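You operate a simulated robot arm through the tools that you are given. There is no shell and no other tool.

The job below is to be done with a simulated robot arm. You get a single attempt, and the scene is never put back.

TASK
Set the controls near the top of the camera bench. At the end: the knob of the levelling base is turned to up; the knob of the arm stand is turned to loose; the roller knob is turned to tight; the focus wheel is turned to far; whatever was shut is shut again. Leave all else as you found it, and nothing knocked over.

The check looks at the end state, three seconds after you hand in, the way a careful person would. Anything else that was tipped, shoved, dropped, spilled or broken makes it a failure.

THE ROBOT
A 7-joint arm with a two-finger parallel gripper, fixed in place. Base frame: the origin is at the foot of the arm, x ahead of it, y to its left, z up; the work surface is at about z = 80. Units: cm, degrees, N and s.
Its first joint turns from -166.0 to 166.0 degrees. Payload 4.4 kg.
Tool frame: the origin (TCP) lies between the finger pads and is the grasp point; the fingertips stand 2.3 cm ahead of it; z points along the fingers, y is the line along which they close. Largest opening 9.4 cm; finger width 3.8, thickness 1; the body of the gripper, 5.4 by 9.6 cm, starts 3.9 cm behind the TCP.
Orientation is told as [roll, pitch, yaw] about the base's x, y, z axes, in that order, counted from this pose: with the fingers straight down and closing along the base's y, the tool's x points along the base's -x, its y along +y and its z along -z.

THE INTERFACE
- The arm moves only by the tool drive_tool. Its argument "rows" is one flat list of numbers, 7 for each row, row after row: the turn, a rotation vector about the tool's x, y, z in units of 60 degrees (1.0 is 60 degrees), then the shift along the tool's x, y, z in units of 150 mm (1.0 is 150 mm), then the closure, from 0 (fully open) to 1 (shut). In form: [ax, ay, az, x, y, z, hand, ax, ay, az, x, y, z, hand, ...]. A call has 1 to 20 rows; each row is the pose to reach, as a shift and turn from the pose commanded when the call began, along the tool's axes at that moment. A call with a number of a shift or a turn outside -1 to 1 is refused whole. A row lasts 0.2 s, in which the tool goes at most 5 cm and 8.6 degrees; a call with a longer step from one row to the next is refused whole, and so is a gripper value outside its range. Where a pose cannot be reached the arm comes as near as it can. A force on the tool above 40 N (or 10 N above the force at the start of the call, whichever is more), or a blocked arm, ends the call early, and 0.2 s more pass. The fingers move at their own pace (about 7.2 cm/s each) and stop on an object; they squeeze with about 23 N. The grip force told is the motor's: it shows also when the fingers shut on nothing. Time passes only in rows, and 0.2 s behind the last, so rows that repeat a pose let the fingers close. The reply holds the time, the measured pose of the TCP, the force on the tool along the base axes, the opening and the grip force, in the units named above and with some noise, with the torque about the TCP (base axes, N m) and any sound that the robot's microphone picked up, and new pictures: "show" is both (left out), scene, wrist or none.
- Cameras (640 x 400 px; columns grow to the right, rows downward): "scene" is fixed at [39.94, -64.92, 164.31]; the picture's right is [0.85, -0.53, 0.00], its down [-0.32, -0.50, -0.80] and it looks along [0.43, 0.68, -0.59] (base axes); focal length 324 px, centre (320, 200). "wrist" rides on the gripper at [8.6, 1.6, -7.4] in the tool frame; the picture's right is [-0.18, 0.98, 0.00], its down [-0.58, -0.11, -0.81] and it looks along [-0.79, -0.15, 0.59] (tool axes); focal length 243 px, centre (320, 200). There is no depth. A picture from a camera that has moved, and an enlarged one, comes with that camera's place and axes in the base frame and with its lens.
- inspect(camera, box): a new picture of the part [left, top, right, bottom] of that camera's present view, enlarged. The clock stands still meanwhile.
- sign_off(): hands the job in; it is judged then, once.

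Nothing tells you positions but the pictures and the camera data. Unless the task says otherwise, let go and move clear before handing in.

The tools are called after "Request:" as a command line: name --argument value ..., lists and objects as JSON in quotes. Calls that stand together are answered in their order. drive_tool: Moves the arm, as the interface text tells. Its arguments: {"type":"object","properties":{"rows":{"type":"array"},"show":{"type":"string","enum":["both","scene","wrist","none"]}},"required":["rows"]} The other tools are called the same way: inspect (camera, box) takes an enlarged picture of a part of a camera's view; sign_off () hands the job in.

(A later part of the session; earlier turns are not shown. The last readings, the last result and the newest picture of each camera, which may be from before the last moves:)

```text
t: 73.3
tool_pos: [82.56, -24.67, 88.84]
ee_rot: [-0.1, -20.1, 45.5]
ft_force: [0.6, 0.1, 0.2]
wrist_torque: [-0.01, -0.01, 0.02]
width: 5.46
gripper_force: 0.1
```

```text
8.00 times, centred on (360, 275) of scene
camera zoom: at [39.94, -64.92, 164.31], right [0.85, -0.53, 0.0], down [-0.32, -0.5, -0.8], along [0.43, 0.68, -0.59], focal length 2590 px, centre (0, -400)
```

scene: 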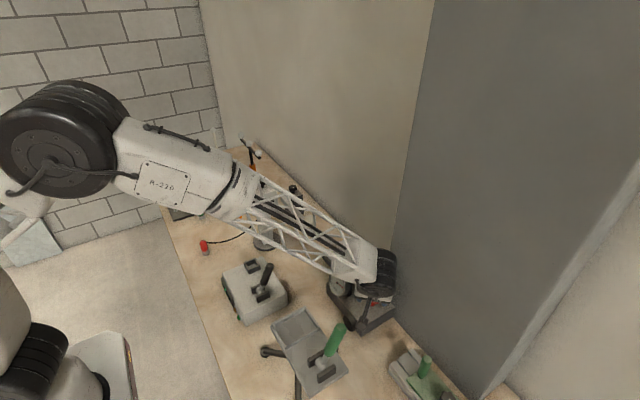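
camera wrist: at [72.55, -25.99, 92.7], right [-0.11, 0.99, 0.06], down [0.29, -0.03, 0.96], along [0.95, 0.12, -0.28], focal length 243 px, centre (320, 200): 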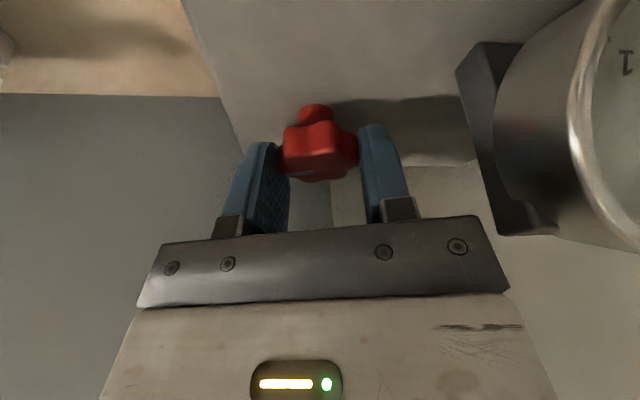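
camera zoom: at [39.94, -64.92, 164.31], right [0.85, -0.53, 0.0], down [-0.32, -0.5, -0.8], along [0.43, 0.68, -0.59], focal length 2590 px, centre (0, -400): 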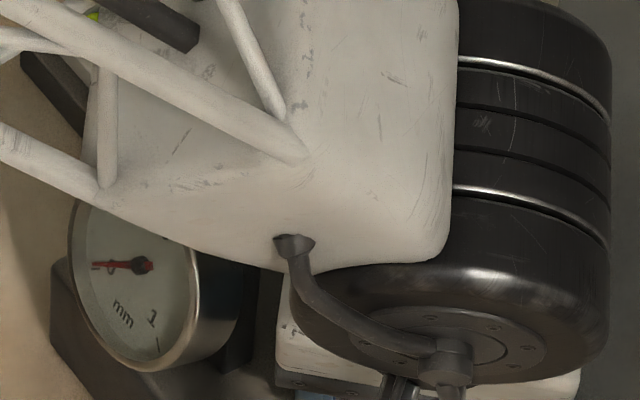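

Recentre, grip, and turn again.

Request:
drive_tool --rows '[0, 0, 0, -0.006, -0.012, 0.002, 0.42, 0, 0, 0, -0.006, -0.012, 0.002, 0.5, 0, 0, 0, -0.006, -0.012, 0.002, 0.6, 0, 0, 0, -0.006, -0.012, 0.002, 0.65, 0, 0, 0, -0.006, -0.012, 0.002, 0.65]' --show "none"

```text
t: 74.5
tool_pos: [82.93, -24.67, 88.81]
ee_rot: [-0.1, -20.3, 45.4]
ft_force: [-6.0, 6.0, 2.6]
wrist_torque: [0.19, 0.11, 0.01]
width: 3.93
gripper_force: 44.8
```

Request:
drive_tool --rows '[0.0285, 0, 0.0784, 0, 0.001, 0, 0.65, 0.057, 0, 0.157, 0, 0.001, 0, 0.65, 0.0855, 0, 0.235, 0, 0.001, 0, 0.65, 0.114, 0, 0.3135, 0, 0.001, 0, 0.65]' --show "none"

Request:
inspect --camera "scene" --box '[320, 250, 400, 300]'

```text
t: 75.5
tool_pos: [82.78, -24.44, 88.75]
ee_rot: [0.0, -20.2, 25.3]
ft_force: [-15.2, 17.8, 1.5]
wrist_torque: [0.54, 0.14, 0.06]
width: 3.95
gripper_force: 44.4
```

```text
8.00 times, centred on (360, 275) of scene
camera zoom: at [39.94, -64.92, 164.31], right [0.85, -0.53, 0.0], down [-0.32, -0.5, -0.8], along [0.43, 0.68, -0.59], focal length 2590 px, centre (0, -400)
```

zoom: 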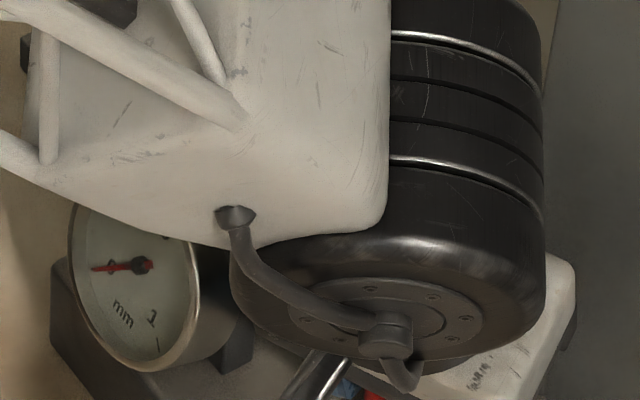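

Still turning freely with the needle just past 0. I'll continue toward the end stop.

Request:
drive_tool --rows '[0, 0, 0, 0.0019, 0.0068, -0.0007, 0.65, 0.0285, 0, 0.0784, 0.0019, 0.0068, -0.0007, 0.65, 0.057, 0, 0.157, 0.0019, 0.0068, -0.0007, 0.65, 0.0855, 0, 0.235, 0.0019, 0.0068, -0.0007, 0.65, 0.114, 0, 0.3135, 0.0019, 0.0068, -0.0007, 0.65]' --show "none"

Request:
inspect --camera "scene" --box '[320, 250, 400, 300]'

```text
t: 76.7
tool_pos: [82.94, -24.47, 88.76]
ee_rot: [0.1, -20.2, 5.3]
ft_force: [-1.3, 15.6, -6.7]
wrist_torque: [-0.04, 0.04, 0.03]
width: 3.94
gripper_force: 45.3
```

```text
8.00 times, centred on (360, 275) of scene
camera zoom: at [39.94, -64.92, 164.31], right [0.85, -0.53, 0.0], down [-0.32, -0.5, -0.8], along [0.43, 0.68, -0.59], focal length 2590 px, centre (0, -400)
```

zoom: 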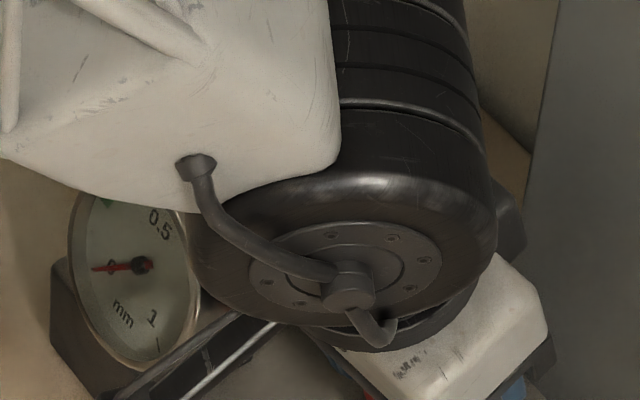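

At 166° the needle is pinned at 0. I'll regrip and keep going to the end stop.

Request:
drive_tool --rows '[0, 0, 0, 0, 0, 0, 0.5, 0, 0, 0, 0, 0, 0, 0.42, -0.042, 0, -0.115, 0, 0, 0, 0.42, -0.084, 0, -0.23, 0, 0, 0, 0.42, -0.126, 0, -0.345, 0, 0, 0, 0.42, -0.167, 0, -0.46, 0, 0, 0, 0.42, -0.209, 0, -0.574, 0, 0, 0, 0.42, -0.229, 0, -0.63, 0, 0, 0, 0.42, -0.229, 0, -0.63, 0, 0, 0, 0.42]' --show "none"

Request:
inspect --camera "wrist" --box '[220, 100, 420, 225]'

```text
t: 78.7
tool_pos: [82.99, -24.57, 88.67]
ee_rot: [-0.1, -20.2, 45.6]
ft_force: [-0.4, 0.4, -0.6]
wrist_torque: [-0.05, 0.0, 0.03]
width: 5.45
gripper_force: 0.1
```

```text
3.20 times, centred on (320, 162) of wrist
camera zoom: at [74.34, -31.18, 92.8], right [-0.58, 0.81, 0.06], down [0.26, 0.12, 0.96], along [0.77, 0.57, -0.28], focal length 776 px, centre (320, 320)
```

zoom: 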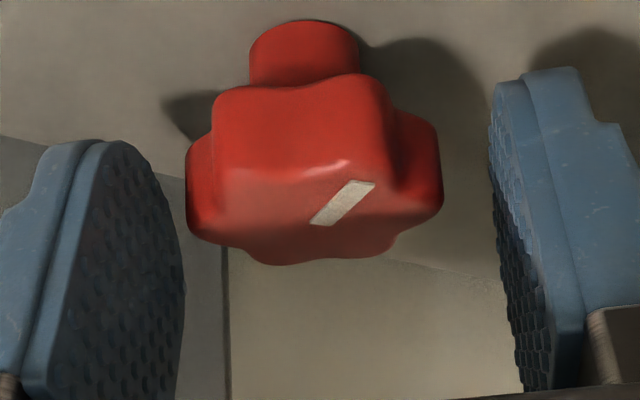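

Request:
drive_tool --rows '[0, 0, 0, 0.006, -0.003, -0.002, 0.42, 0, 0, 0, 0.006, -0.003, -0.002, 0.5, 0, 0, 0, 0.006, -0.003, -0.002, 0.6, 0, 0, 0, 0.006, -0.003, -0.002, 0.65, 0, 0, 0, 0.006, -0.003, -0.002, 0.65]' --show "none"

Request:
drive_tool --rows '[0.0285, 0, 0.0784, 0, 0.001, 0, 0.65, 0.057, 0, 0.157, 0, 0.002, 0, 0.65, 0.0855, 0, 0.235, 0, 0.003, 0, 0.65, 0.114, 0, 0.3135, 0, 0.004, 0, 0.65]' --show "none"

```text
t: 79.9
tool_pos: [82.75, -24.63, 88.88]
ee_rot: [-0.1, -20.2, 45.7]
ft_force: [7.4, -5.0, -2.0]
wrist_torque: [-0.08, -0.19, -0.03]
width: 3.93
gripper_force: 45.0
```

```text
t: 80.9
tool_pos: [82.79, -24.63, 88.74]
ee_rot: [0.0, -20.2, 25.5]
ft_force: [-0.4, -0.8, 1.6]
wrist_torque: [-0.08, 0.23, 0.76]
width: 3.93
gripper_force: 45.3
```

Torque has risen to 0.76 N·m with negligible side force, so the red knob has reached its stop near 180°. I'll confirm with a small further turn and look.

Request:
drive_tool --rows '[0.017, 0, 0.047, 0, 0, 0, 0.65, 0.0285, 0, 0.0784, 0, 0, 0, 0.65]' --show "wrist"

Request:
inspect --camera "wrist" --box '[220, 100, 420, 225]'

Request:
inspect --camera "scene" --box '[320, 250, 400, 300]'

```text
t: 81.5
tool_pos: [82.82, -24.58, 88.78]
ee_rot: [0.0, -20.2, 20.5]
ft_force: [-3.0, 3.4, -1.0]
wrist_torque: [0.2, 0.03, 0.7]
width: 3.96
gripper_force: 44.9
camera wrist: at [72.28, -26.95, 92.77], right [-0.18, 0.98, 0.06], down [0.29, -0.01, 0.96], along [0.94, 0.19, -0.28], focal length 243 px, centre (320, 200)
```

wrist: 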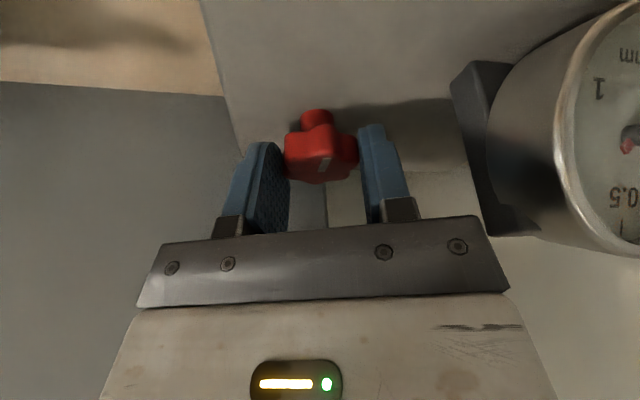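

```text
3.20 times, centred on (320, 162) of wrist
camera zoom: at [72.28, -26.95, 92.77], right [-0.18, 0.98, 0.06], down [0.29, -0.01, 0.96], along [0.94, 0.19, -0.28], focal length 776 px, centre (320, 320)
```

zoom: 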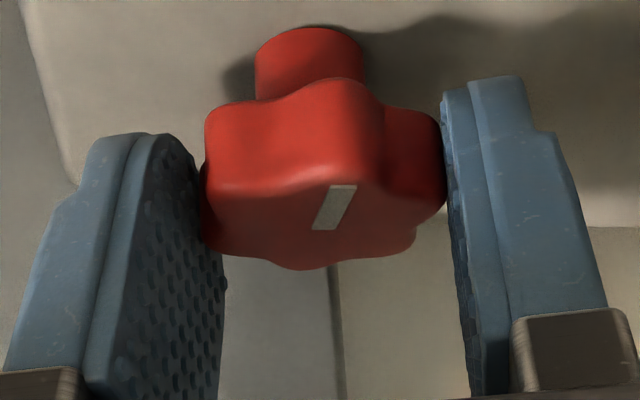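

```text
8.00 times, centred on (360, 275) of scene
camera zoom: at [39.94, -64.92, 164.31], right [0.85, -0.53, 0.0], down [-0.32, -0.5, -0.8], along [0.43, 0.68, -0.59], focal length 2590 px, centre (0, -400)
```

zoom: 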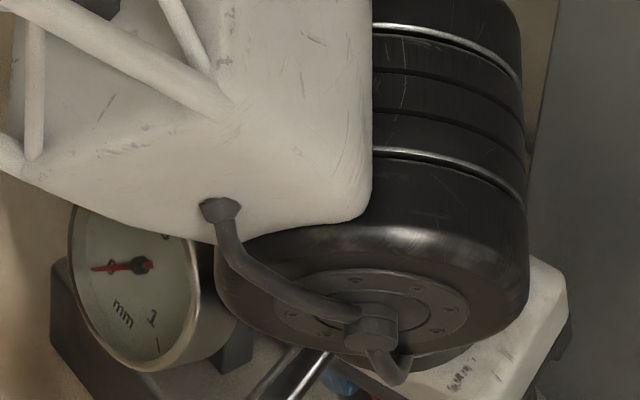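

The red knob is firmly at its stop with the needle pinned at 0, so it's tight. I'll release, rise, and straighten the tool.

Request:
drive_tool --rows '[0, 0, 0, 0, 0, 0, 0.55, 0, 0, 0, 0, 0, 0, 0.42, 0, 0, 0, -0.07, 0, -0.19, 0.42, 0, 0, 0, -0.137, 0, -0.376, 0.42, 0, 0, 0, -0.22, 0, -0.6, 0.42, 0, 0, 0, -0.3, 0, -0.83, 0.42]' --show "both"

Request:
inspect --camera "wrist" --box '[220, 0, 420, 125]'

Request:
inspect --camera "scene" --box '[310, 230, 410, 320]'

```text
t: 82.9
tool_pos: [82.63, -24.62, 101.83]
ee_rot: [0.0, -20.1, 20.5]
ft_force: [-0.8, -0.8, 0.2]
wrist_torque: [-0.01, -0.01, 0.0]
width: 5.44
gripper_force: 0.1
camera wrist: at [72.16, -27.03, 105.91], right [-0.18, 0.98, 0.06], down [0.29, -0.01, 0.96], along [0.94, 0.19, -0.28], focal length 243 px, centre (320, 200)
```

scene: 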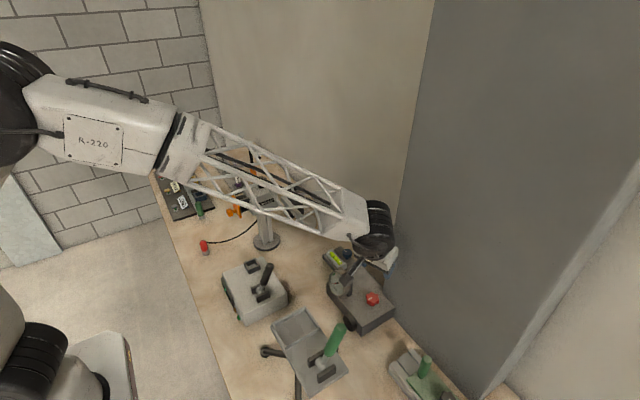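
wrist: 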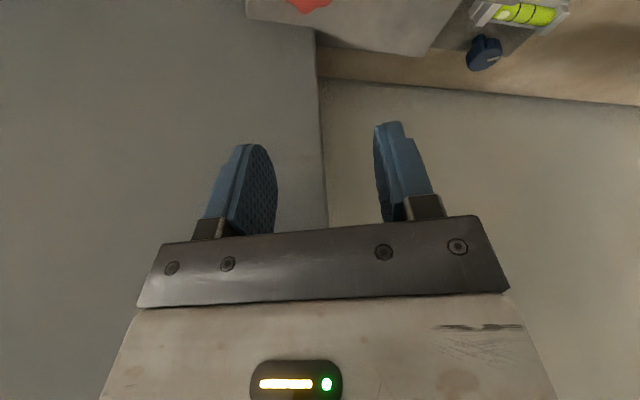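

```text
3.20 times, centred on (320, 62) of wrist
camera zoom: at [72.16, -27.03, 105.91], right [-0.18, 0.98, 0.06], down [0.29, -0.01, 0.96], along [0.94, 0.19, -0.28], focal length 776 px, centre (320, 640)
```

zoom: 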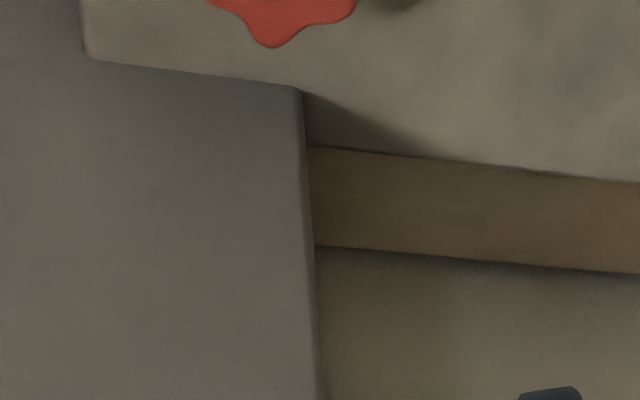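

```text
4.44 times, centred on (360, 275) of scene
camera zoom: at [39.94, -64.92, 164.31], right [0.85, -0.53, 0.0], down [-0.32, -0.5, -0.8], along [0.43, 0.68, -0.59], focal length 1439 px, centre (142, -133)
```

zoom: 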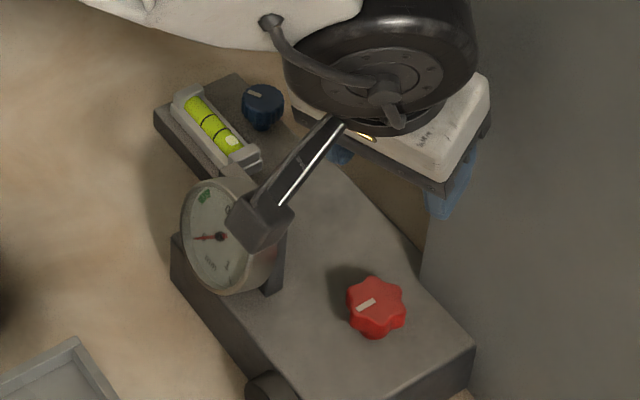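

The red pointer is now flipped 180° from its start. Next I'll straighten the tool and head for the Larkvolt camera's focus wheel and the arm stand, staying high.

Request:
drive_tool --rows '[0.029, 0, 0.08, 0.09, 0.058, -0.21, 0.42, 0.058, 0, 0.16, 0.18, 0.117, -0.42, 0.42, 0.088, 0, 0.241, 0.27, 0.175, -0.63, 0.42, 0.117, 0, 0.321, 0.359, 0.2335, -0.84, 0.42]' --show "none"

Request:
drive_tool --rows '[0, 0.083, 0, 0, 0.2, 0, 0.42, 0, 0.167, 0, 0, 0.45, 0, 0.42, 0, 0.25, 0, 0, 0.7, 0, 0.42, 0, 0.336, 0, 0, 1.0, 0, 0.42]' --show "none"

```text
t: 83.9
tool_pos: [72.59, -24.71, 112.07]
ee_rot: [0.0, -20.0, 0.1]
ft_force: [-0.1, 1.0, -1.8]
wrist_torque: [0.02, -0.01, 0.0]
width: 5.46
gripper_force: 0.0
```

```text
t: 84.9
tool_pos: [72.64, -9.9, 111.89]
ee_rot: [0.0, 0.0, -0.1]
ft_force: [0.9, 0.2, -1.3]
wrist_torque: [-0.05, -0.01, -0.01]
width: 5.44
gripper_force: 0.1
```

Now upright at (72.6, -9.9, 112). I'll go to the arm stand next, passing on the far side of the Larkvolt camera.

Request:
drive_tool --rows '[0, 0, 0, -0.16, 0.2, 0, 0.42, 0, 0, 0, -0.32, 0.4, 0, 0.42, 0, 0, 0, -0.48, 0.6, 0, 0.42, 0, 0, 0, -0.64, 0.8, 0, 0.42, 0, 0, 0, -0.66, 1.0, 0, 0.42]' --show "none"

Request:
drive_tool --rows '[0, 0, 0, 0, 0.25, 0, 0.42, 0, 0, 0, 0, 0.5, 0, 0.42, 0, 0, 0, 0, 0.75, 0, 0.42, 0, 0, 0, 0, 1.0, 0, 0.42]' --show "both"

Request:
inspect --camera "wrist" --box '[220, 0, 480, 165]'

```text
t: 86.1
tool_pos: [82.43, 5.4, 112.0]
ee_rot: [0.0, 0.0, 0.0]
ft_force: [-0.3, 0.4, -0.7]
wrist_torque: [-0.01, 0.04, 0.0]
width: 5.46
gripper_force: 0.0
```

```text
t: 87.1
tool_pos: [82.49, 20.45, 112.08]
ee_rot: [0.0, -0.1, 0.0]
ft_force: [0.5, 0.3, -0.1]
wrist_torque: [0.03, 0.01, -0.03]
width: 5.44
gripper_force: 0.1
camera wrist: at [73.97, 21.86, 119.53], right [0.18, 0.98, 0.0], down [0.58, -0.11, 0.81], along [0.79, -0.15, -0.59], focal length 243 px, centre (320, 200)
```

scene: 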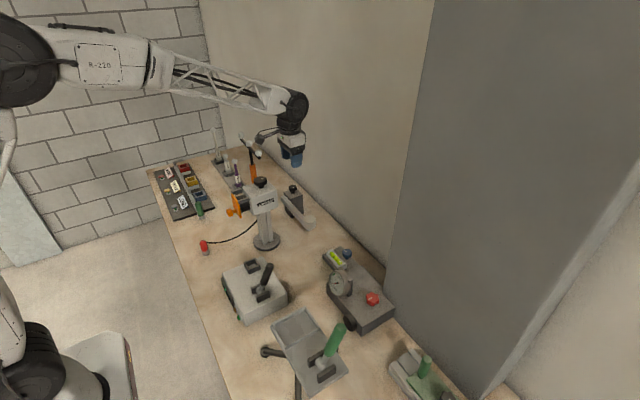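
wrist: 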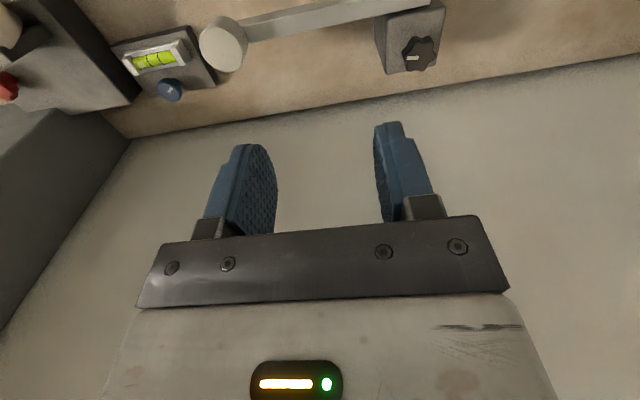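

```text
2.42 times, centred on (350, 82) of wrist
camera zoom: at [73.97, 21.86, 119.53], right [0.18, 0.98, 0.0], down [0.58, -0.11, 0.81], along [0.79, -0.15, -0.59], focal length 588 px, centre (247, 485)
```

zoom: 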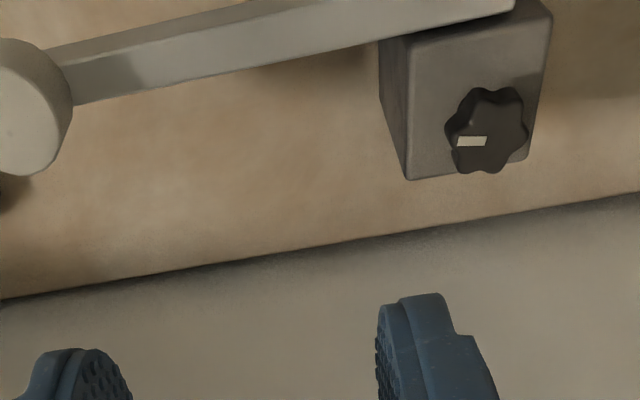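

The arm-stand knob is at about (86.9, 29.8, 93) with its pointer toward -y. I'll move over it.

Request:
drive_tool --rows '[0, 0, 0, -0.1, 0.21, 0.1, 0.42, 0, 0, 0, -0.2, 0.42, 0.25, 0.42, 0, 0, 0, -0.293, 0.6, 0.45, 0.42, 0, 0, 0, -0.293, 0.623, 0.667, 0.42]' --show "both"

Request:
inspect --camera "wrist" --box '[200, 0, 440, 150]'

Request:
inspect --camera "scene" --box '[230, 130, 350, 240]'

```text
t: 88.3
tool_pos: [87.01, 29.61, 102.64]
ee_rot: [0.1, -0.4, 0.0]
ft_force: [0.6, -2.1, 8.4]
wrist_torque: [0.51, 0.89, 0.29]
width: 5.47
gripper_force: 0.0
stopped in row 4: the force on the tool passed its limit at 43 N (the readings are from after the stop); the commanded pose is now the measured one
camera wrist: at [78.49, 31.09, 109.99], right [0.18, 0.98, 0.0], down [0.58, -0.11, 0.81], along [0.8, -0.15, -0.59], focal length 243 px, centre (320, 200)
```

scene: 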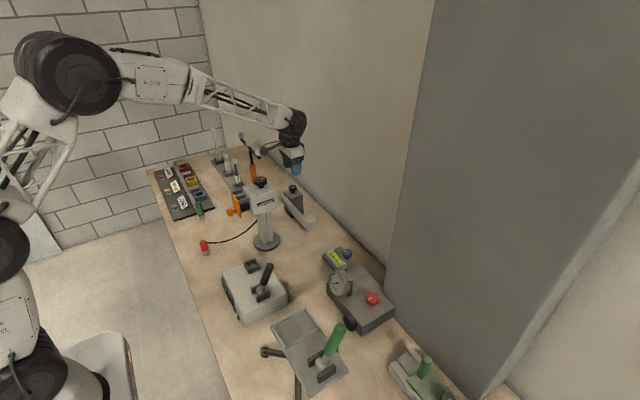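
wrist: 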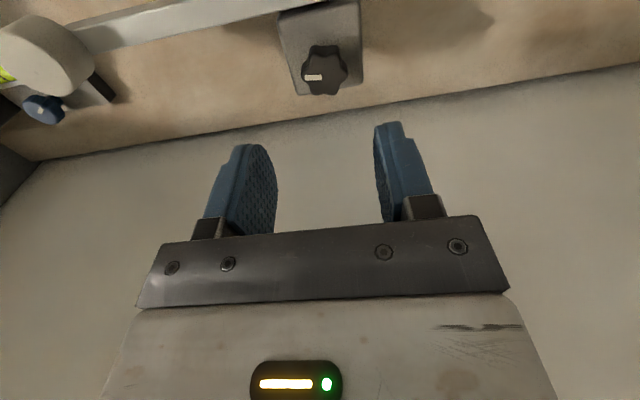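

```text
2.67 times, centred on (320, 75) of wrist
camera zoom: at [78.49, 31.09, 109.99], right [0.18, 0.98, 0.0], down [0.58, -0.11, 0.81], along [0.8, -0.15, -0.59], focal length 647 px, centre (320, 533)
```

zoom: 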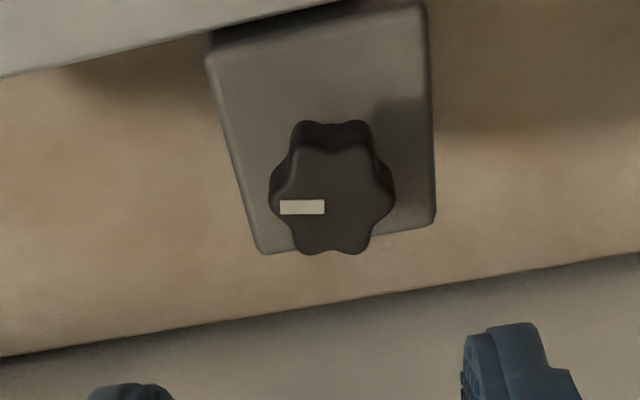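

```text
3.64 times, centred on (290, 185) of scene
camera zoom: at [39.94, -64.92, 164.31], right [0.85, -0.53, 0.0], down [-0.32, -0.5, -0.8], along [0.43, 0.68, -0.59], focal length 1177 px, centre (429, 254)
```

zoom: 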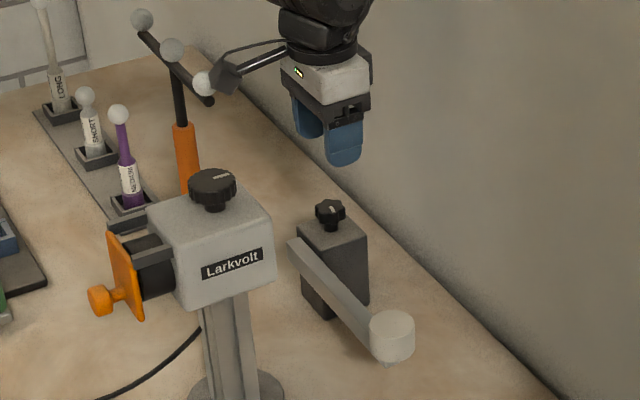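

The wrist camera bumped something. The T-bar stand's nearest ball is at about (75, 32, 110), right by the camera. I'll back straight up the way I came.

Request:
drive_tool --rows '[0, 0, 0, 0, 0, -0.1, 0.42, 0, 0, 0, 0, 0, -0.25, 0.42, 0, 0, 0, 0, -0.1, -0.4, 0.42, 0, 0, 0, 0, -0.3, -0.5, 0.42]' --show "both"

Request:
inspect --camera "scene" --box '[230, 130, 350, 240]'

Request:
inspect --camera "scene" --box '[220, 120, 300, 200]'

```text
t: 89.3
tool_pos: [87.11, 25.03, 109.96]
ee_rot: [0.1, -0.3, 0.0]
ft_force: [-0.4, 0.1, 0.3]
wrist_torque: [0.01, 0.01, -0.01]
width: 5.45
gripper_force: 0.1
camera wrist: at [78.44, 26.58, 117.38], right [0.18, 0.98, 0.0], down [0.58, -0.11, 0.81], along [0.8, -0.15, -0.59], focal length 243 px, centre (320, 200)
```

scene: 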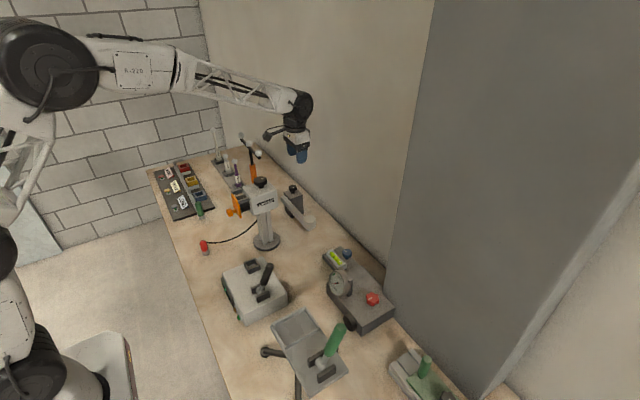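
wrist: 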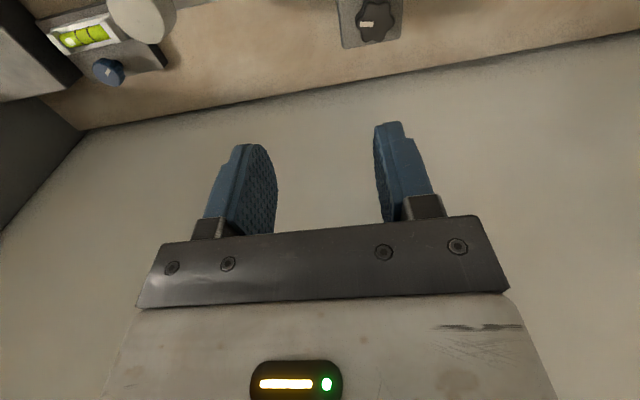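

```text
3.64 times, centred on (290, 185) of scene
camera zoom: at [39.94, -64.92, 164.31], right [0.85, -0.53, 0.0], down [-0.32, -0.5, -0.8], along [0.43, 0.68, -0.59], focal length 1177 px, centre (429, 254)
```

zoom: 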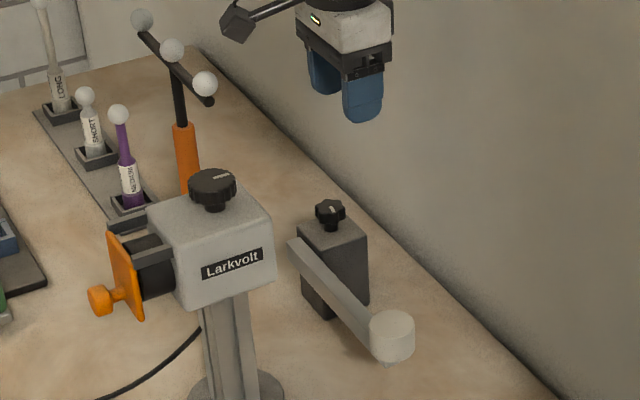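

```text
5.00 times, centred on (260, 160) of scene
camera zoom: at [39.94, -64.92, 164.31], right [0.85, -0.53, 0.0], down [-0.32, -0.5, -0.8], along [0.43, 0.68, -0.59], focal length 1619 px, centre (620, 400)
```

zoom: 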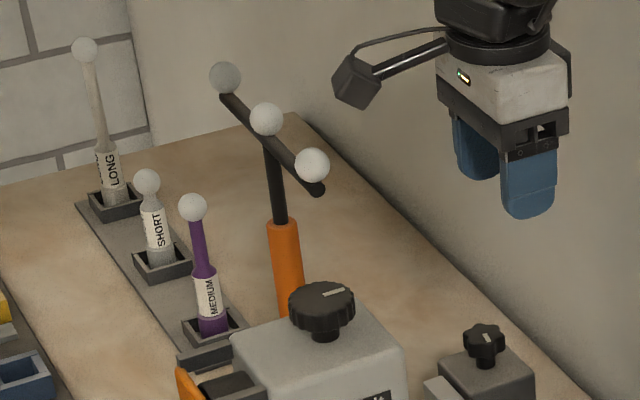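

The T-bar stand hasn't moved; its balls are at the same pixels as at the start. For the arm-stand knob I'll use yaw +90° with the tool leaning toward -y, keeping the wrist, camera and forearm away from the T-bar.

Request:
drive_tool --rows '[0, 0, -0.125, 0, 0, 0, 0.42, 0, 0, -0.25, 0, 0, 0, 0.42, 0, 0, -0.375, 0, 0, 0, 0.42, 0, 0, -0.5, 0, 0, 0, 0.42, 0, 0, -0.625, 0, 0, 0, 0.42, 0, 0, -0.75, 0, 0, 0, 0.42]' --show "none"

Request:
drive_tool --rows '[0, 0, -0.125, 0, 0, 0, 0.42, 0, 0, -0.25, 0, 0, 0, 0.42, 0, 0, -0.375, 0, 0, 0, 0.42, 0, 0, -0.5, 0, 0, 0, 0.42, 0, 0, -0.625, 0, 0, 0, 0.42, 0, 0, -0.75, 0, 0, 0, 0.42]' --show "none"

Request:
drive_tool --rows '[0, -0.083, 0, 0, 0, 0, 0.42, 0, -0.166, 0, 0, 0, 0, 0.42, 0, -0.25, 0, 0, 0, 0, 0.42, 0, -0.333, 0, 0, 0, 0, 0.42]' --show "both"

Request:
inspect --camera "scene" --box '[220, 80, 360, 240]'

```text
t: 90.7
tool_pos: [87.04, 25.06, 109.95]
ee_rot: [-0.1, -0.4, 45.1]
ft_force: [0.0, 0.0, -1.1]
wrist_torque: [0.02, 0.03, 0.03]
width: 5.42
gripper_force: 0.1
```

```text
t: 92.1
tool_pos: [87.0, 25.13, 109.95]
ee_rot: [-0.4, -0.2, 90.1]
ft_force: [-0.7, -0.4, -0.2]
wrist_torque: [-0.02, 0.01, -0.03]
width: 5.46
gripper_force: 0.1
```

```text
t: 93.1
tool_pos: [86.9, 25.15, 110.01]
ee_rot: [-0.4, -20.2, 90.1]
ft_force: [0.0, 0.1, -0.2]
wrist_torque: [0.04, -0.01, 0.0]
width: 5.45
gripper_force: 0.0
camera wrist: at [85.43, 14.29, 113.98], right [-0.98, 0.17, 0.06], down [0.1, 0.27, 0.96], along [0.15, 0.95, -0.28], focal length 243 px, centre (320, 200)
```

scene: 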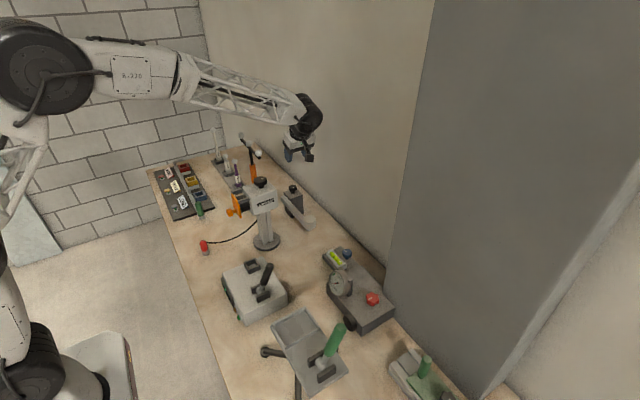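
wrist: 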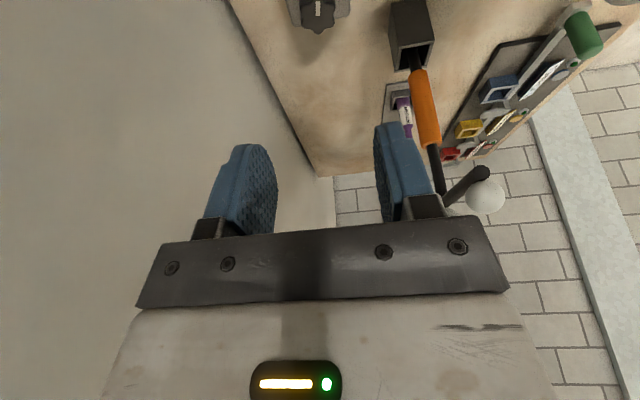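

```text
2.50 times, centred on (290, 160) of scene
camera zoom: at [39.94, -64.92, 164.31], right [0.85, -0.53, 0.0], down [-0.32, -0.5, -0.8], along [0.43, 0.68, -0.59], focal length 809 px, centre (395, 300)
```

zoom: 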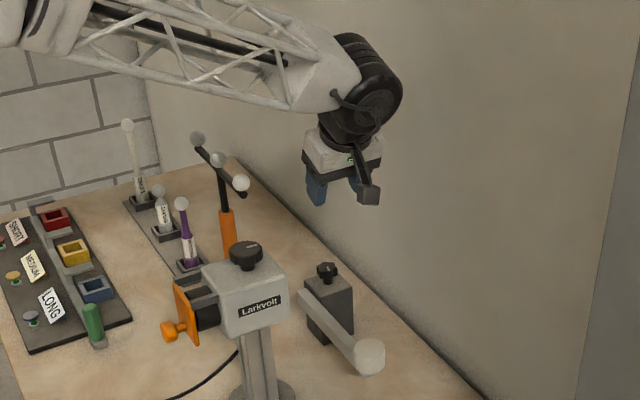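

Nothing is close to the T-bar in this pose. I'll descend toward the arm-stand knob.

Request:
drive_tool --rows '[0, 0, 0, -0.012, 0, 0.2, 0.42, 0, 0, 0, -0.024, 0, 0.42, 0.42, 0, 0, 0, -0.041, 0, 0.725, 0.42]' --show "both"

Request:
inspect --camera "wrist" --box '[220, 40, 420, 165]'

Request:
inspect --camera "scene" --box '[220, 80, 360, 240]'

```text
t: 93.9
tool_pos: [87.14, 29.37, 100.15]
ee_rot: [-0.6, -20.2, 90.2]
ft_force: [-0.5, 0.8, 0.5]
wrist_torque: [-0.02, 0.0, 0.02]
width: 5.46
gripper_force: 0.1
camera wrist: at [85.54, 18.54, 104.08], right [-0.98, 0.17, 0.06], down [0.1, 0.27, 0.96], along [0.15, 0.95, -0.28], focal length 243 px, centre (320, 200)
```

scene: 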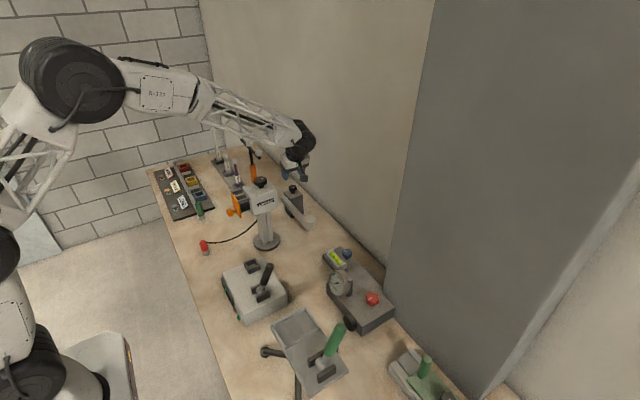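
wrist: 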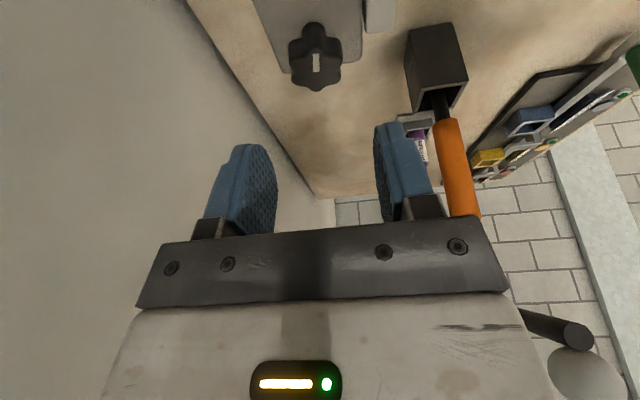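

```text
3.20 times, centred on (320, 102) of wrist
camera zoom: at [85.54, 18.54, 104.08], right [-0.98, 0.17, 0.06], down [0.1, 0.27, 0.96], along [0.15, 0.95, -0.28], focal length 776 px, centre (320, 512)
```

zoom: 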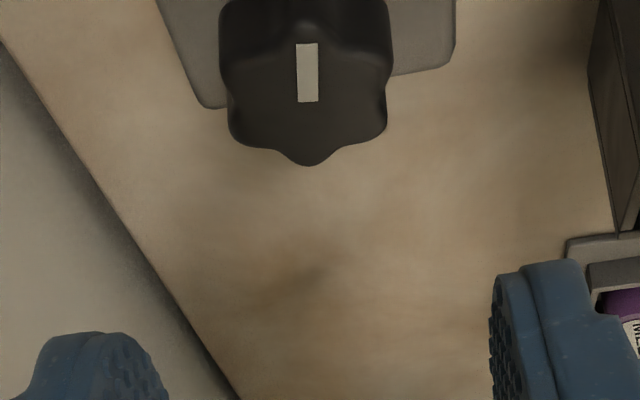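

```text
2.50 times, centred on (290, 160) of scene
camera zoom: at [39.94, -64.92, 164.31], right [0.85, -0.53, 0.0], down [-0.32, -0.5, -0.8], along [0.43, 0.68, -0.59], focal length 809 px, centre (395, 300)
```

zoom: 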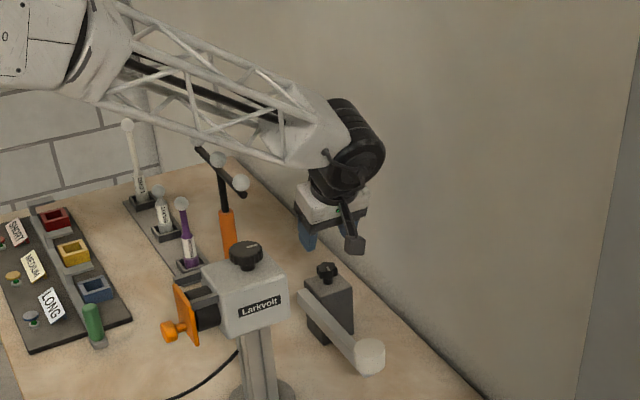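

The knob is at about (87.1, 29.6, 93) and clearances look good. I'll lower to just above it.

Request:
drive_tool --rows '[0, 0, 0, 0.035, 0.0015, 0.117, 0.42, 0, 0, 0, 0.0707, 0.003, 0.233, 0.42]' --show "wrist"

Request:
inspect --camera "wrist" --box '[220, 80, 420, 205]'

Request:
inspect --camera "scene" --box '[220, 80, 360, 240]'

```text
t: 94.5
tool_pos: [87.09, 29.62, 96.4]
ee_rot: [-0.5, -20.1, 90.2]
ft_force: [-0.5, 1.2, 0.5]
wrist_torque: [0.0, -0.02, 0.01]
width: 5.46
gripper_force: 0.0
camera wrist: at [85.51, 18.8, 100.38], right [-0.98, 0.17, 0.06], down [0.1, 0.27, 0.96], along [0.15, 0.95, -0.28], focal length 243 px, centre (320, 200)
```

wrist: 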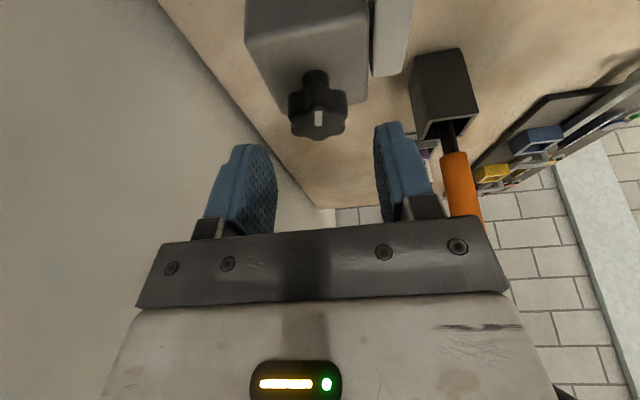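

```text
3.20 times, centred on (320, 142) of wrist
camera zoom: at [85.51, 18.8, 100.38], right [-0.98, 0.17, 0.06], down [0.1, 0.27, 0.96], along [0.15, 0.95, -0.28], focal length 776 px, centre (320, 384)
```

zoom: 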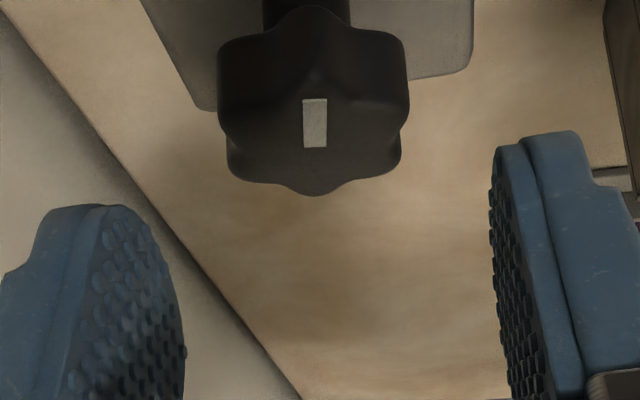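

```text
2.50 times, centred on (290, 160) of scene
camera zoom: at [39.94, -64.92, 164.31], right [0.85, -0.53, 0.0], down [-0.32, -0.5, -0.8], along [0.43, 0.68, -0.59], focal length 809 px, centre (395, 300)
```

zoom: 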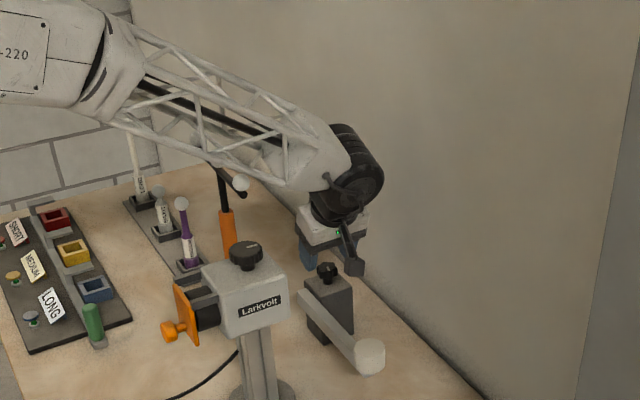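

Aligned to about 0.1 cm. I'll lower to grip height and close.

Request:
drive_tool --rows '[0, 0, 0, 0.024, -0.0067, 0.08, 0.42, 0, 0, 0, 0.0476, -0.0067, 0.16, 0.42, 0, 0, 0, 0.0476, -0.0067, 0.16, 0.52, 0, 0, 0, 0.0476, -0.0067, 0.16, 0.6, 0, 0, 0, 0.0476, -0.0067, 0.16, 0.66, 0, 0, 0, 0.0476, -0.0067, 0.16, 0.72, 0, 0, 0, 0.0476, -0.0067, 0.16, 0.72]' --show "wrist"

Request:
inspect --camera "wrist" --box '[220, 80, 420, 205]'

```text
t: 96.1
tool_pos: [87.13, 29.77, 93.86]
ee_rot: [-0.3, -20.1, 90.1]
ft_force: [-21.2, -2.2, 4.7]
wrist_torque: [-0.06, 0.51, 0.03]
width: 3.56
gripper_force: 10.2
camera wrist: at [85.58, 19.05, 97.86], right [-0.98, 0.17, 0.06], down [0.1, 0.27, 0.96], along [0.15, 0.95, -0.28], focal length 243 px, centre (320, 200)
```

wrist: 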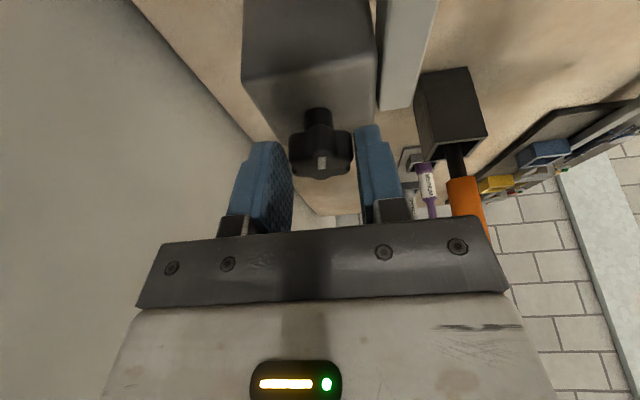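

```text
3.20 times, centred on (320, 142) of wrist
camera zoom: at [85.58, 19.05, 97.86], right [-0.98, 0.17, 0.06], down [0.1, 0.27, 0.96], along [0.15, 0.95, -0.28], focal length 776 px, centre (320, 384)
```

zoom: 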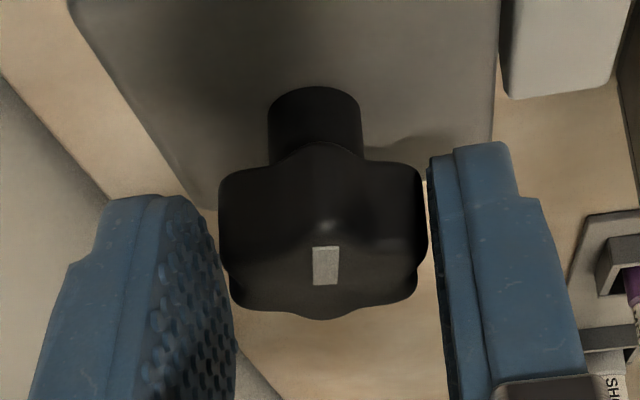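

The near finger touched first, so I'll shift slightly toward -x and close again.

Request:
drive_tool --rows '[0, 0, 0, 0, 0.006, 0, 0.72, 0, 0, 0, 0, 0.01, 0, 0.72, 0, 0, 0, 0, 0.01, 0, 0.72]' --show "none"

```text
t: 96.9
tool_pos: [87.06, 29.83, 93.92]
ee_rot: [-0.4, -20.1, 90.2]
ft_force: [-16.2, 0.2, -1.3]
wrist_torque: [0.17, 0.29, 0.06]
width: 3.37
gripper_force: 8.6
```

Request:
drive_tool --rows '[0, 0, 0, 0, 0.006, 0, 0.72, 0, 0, 0, 0, 0.009, 0, 0.72, 0, 0, 0, 0, 0.009, 0, 0.72]' --show "wrist"

```text
t: 97.7
tool_pos: [87.03, 29.86, 93.86]
ee_rot: [-0.4, -20.1, 90.1]
ft_force: [26.8, 6.0, -16.1]
wrist_torque: [0.16, -0.7, -0.03]
width: 3.31
gripper_force: 44.9
camera wrist: at [85.45, 19.03, 97.85], right [-0.98, 0.17, 0.06], down [0.1, 0.27, 0.96], along [0.15, 0.95, -0.28], focal length 243 px, centre (320, 200)
```

wrist: 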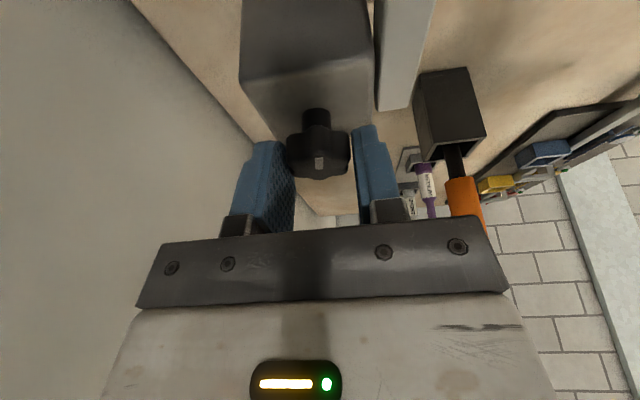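

Gripped. I'll ease the side force and try a small counterclockwise (loosening) turn.

Request:
drive_tool --rows '[0, 0, 0, 0.001, -0.006, 0.002, 0.72, -0.0285, 0, -0.0784, 0.001, -0.006, 0.002, 0.72, -0.057, 0, -0.157, 0.001, -0.006, 0.002, 0.72, -0.057, 0, -0.157, 0.001, -0.006, 0.002, 0.72]' --show "wrist"

Request:
inspect --camera "wrist" --box '[220, 80, 420, 205]'

Request:
inspect --camera "scene" --box '[220, 80, 360, 240]'

```text
t: 98.7
tool_pos: [87.01, 29.81, 93.83]
ee_rot: [-0.4, -20.0, 100.4]
ft_force: [18.5, 10.6, -2.2]
wrist_torque: [0.04, -0.38, -0.05]
width: 3.32
gripper_force: 44.9
camera wrist: at [87.38, 18.91, 97.87], right [-1.0, 0.0, 0.06], down [0.05, 0.28, 0.96], along [-0.02, 0.96, -0.28], focal length 243 px, centre (320, 200)
```

wrist: 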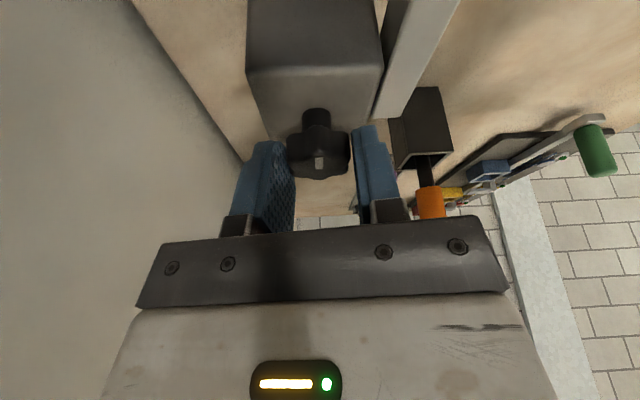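

```text
3.20 times, centred on (320, 142) of wrist
camera zoom: at [87.38, 18.91, 97.87], right [-1.0, 0.0, 0.06], down [0.05, 0.28, 0.96], along [-0.02, 0.96, -0.28], focal length 776 px, centre (320, 384)
```

zoom: 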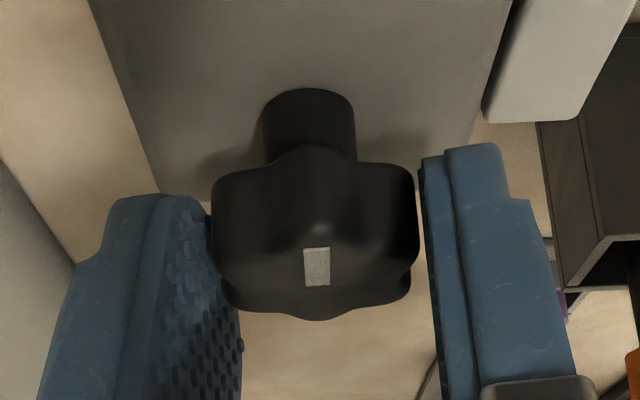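

```text
2.50 times, centred on (290, 160) of scene
camera zoom: at [39.94, -64.92, 164.31], right [0.85, -0.53, 0.0], down [-0.32, -0.5, -0.8], along [0.43, 0.68, -0.59], focal length 809 px, centre (395, 300)
```

zoom: 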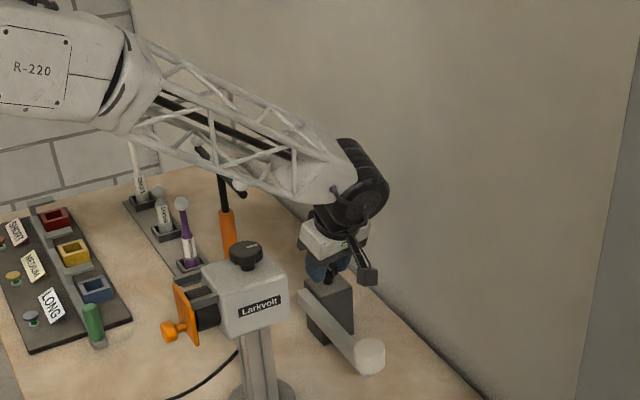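

The knob turns freely counterclockwise with the gripper. I'll continue loosening while watching forces.

Request:
drive_tool --rows '[-0.0285, 0, -0.0784, -0.0017, -0.005, 0.0006, 0.72, -0.057, 0, -0.157, -0.0017, -0.005, 0.0006, 0.72, -0.0855, 0, -0.235, -0.0017, -0.005, 0.0006, 0.72, -0.114, 0, -0.3135, -0.0017, -0.005, 0.0006, 0.72]' --show "none"

```text
t: 99.7
tool_pos: [87.13, 29.79, 93.86]
ee_rot: [-0.5, -20.0, 120.2]
ft_force: [17.9, 3.6, 1.6]
wrist_torque: [0.9, 0.12, -0.02]
width: 3.31
gripper_force: 45.4
```

Request:
drive_tool --rows '[-0.0285, 0, -0.0784, 0.0025, -0.0046, -0.0009, 0.72, -0.057, 0, -0.157, 0.0025, -0.0046, -0.0009, 0.72, -0.0855, 0, -0.235, 0.0025, -0.0046, -0.0009, 0.72, -0.114, 0, -0.3135, 0.0025, -0.0046, -0.0009, 0.72]' --show "both"

Request:
inspect --camera "scene" --box '[220, 80, 360, 240]'

```text
t: 100.7
tool_pos: [87.18, 29.77, 93.83]
ee_rot: [-0.4, -19.8, 140.3]
ft_force: [6.9, 10.1, 12.8]
wrist_torque: [0.58, 0.46, 0.0]
width: 3.36
gripper_force: 44.6
camera wrist: at [94.36, 21.67, 97.92], right [-0.76, -0.64, 0.06], down [-0.14, 0.25, 0.96], along [-0.63, 0.72, -0.29], focal length 243 px, centre (320, 200)
```

scene: 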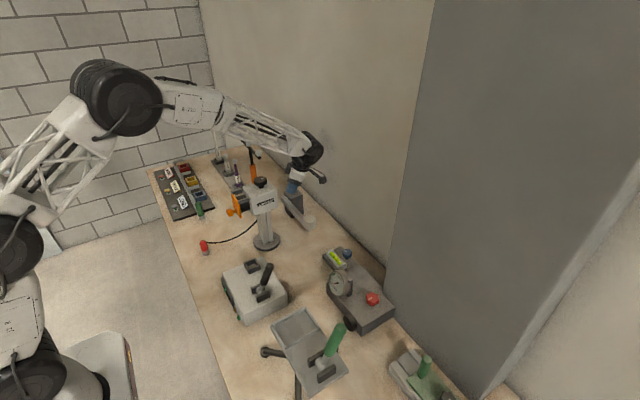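
wrist: 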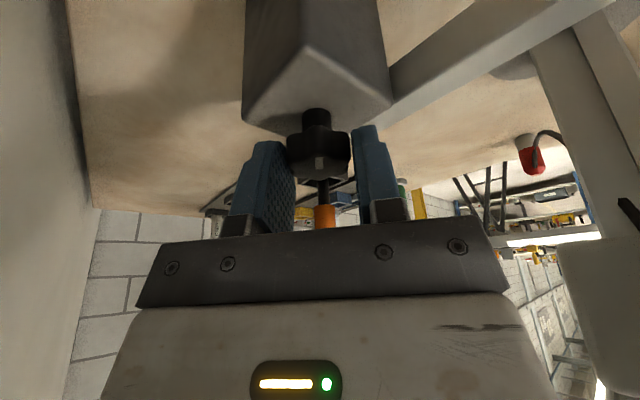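

```text
2.50 times, centred on (290, 160) of scene
camera zoom: at [39.94, -64.92, 164.31], right [0.85, -0.53, 0.0], down [-0.32, -0.5, -0.8], along [0.43, 0.68, -0.59], focal length 809 px, centre (395, 300)
```

zoom: 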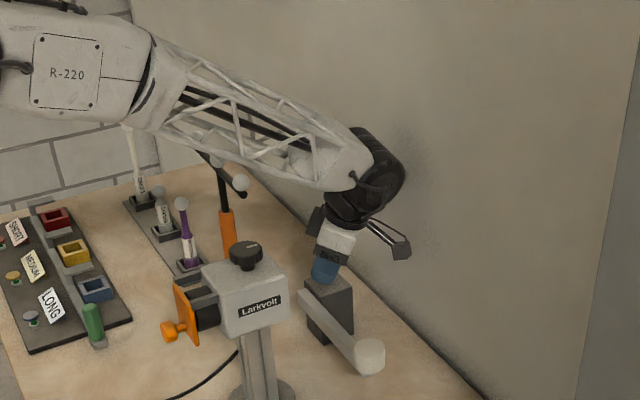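

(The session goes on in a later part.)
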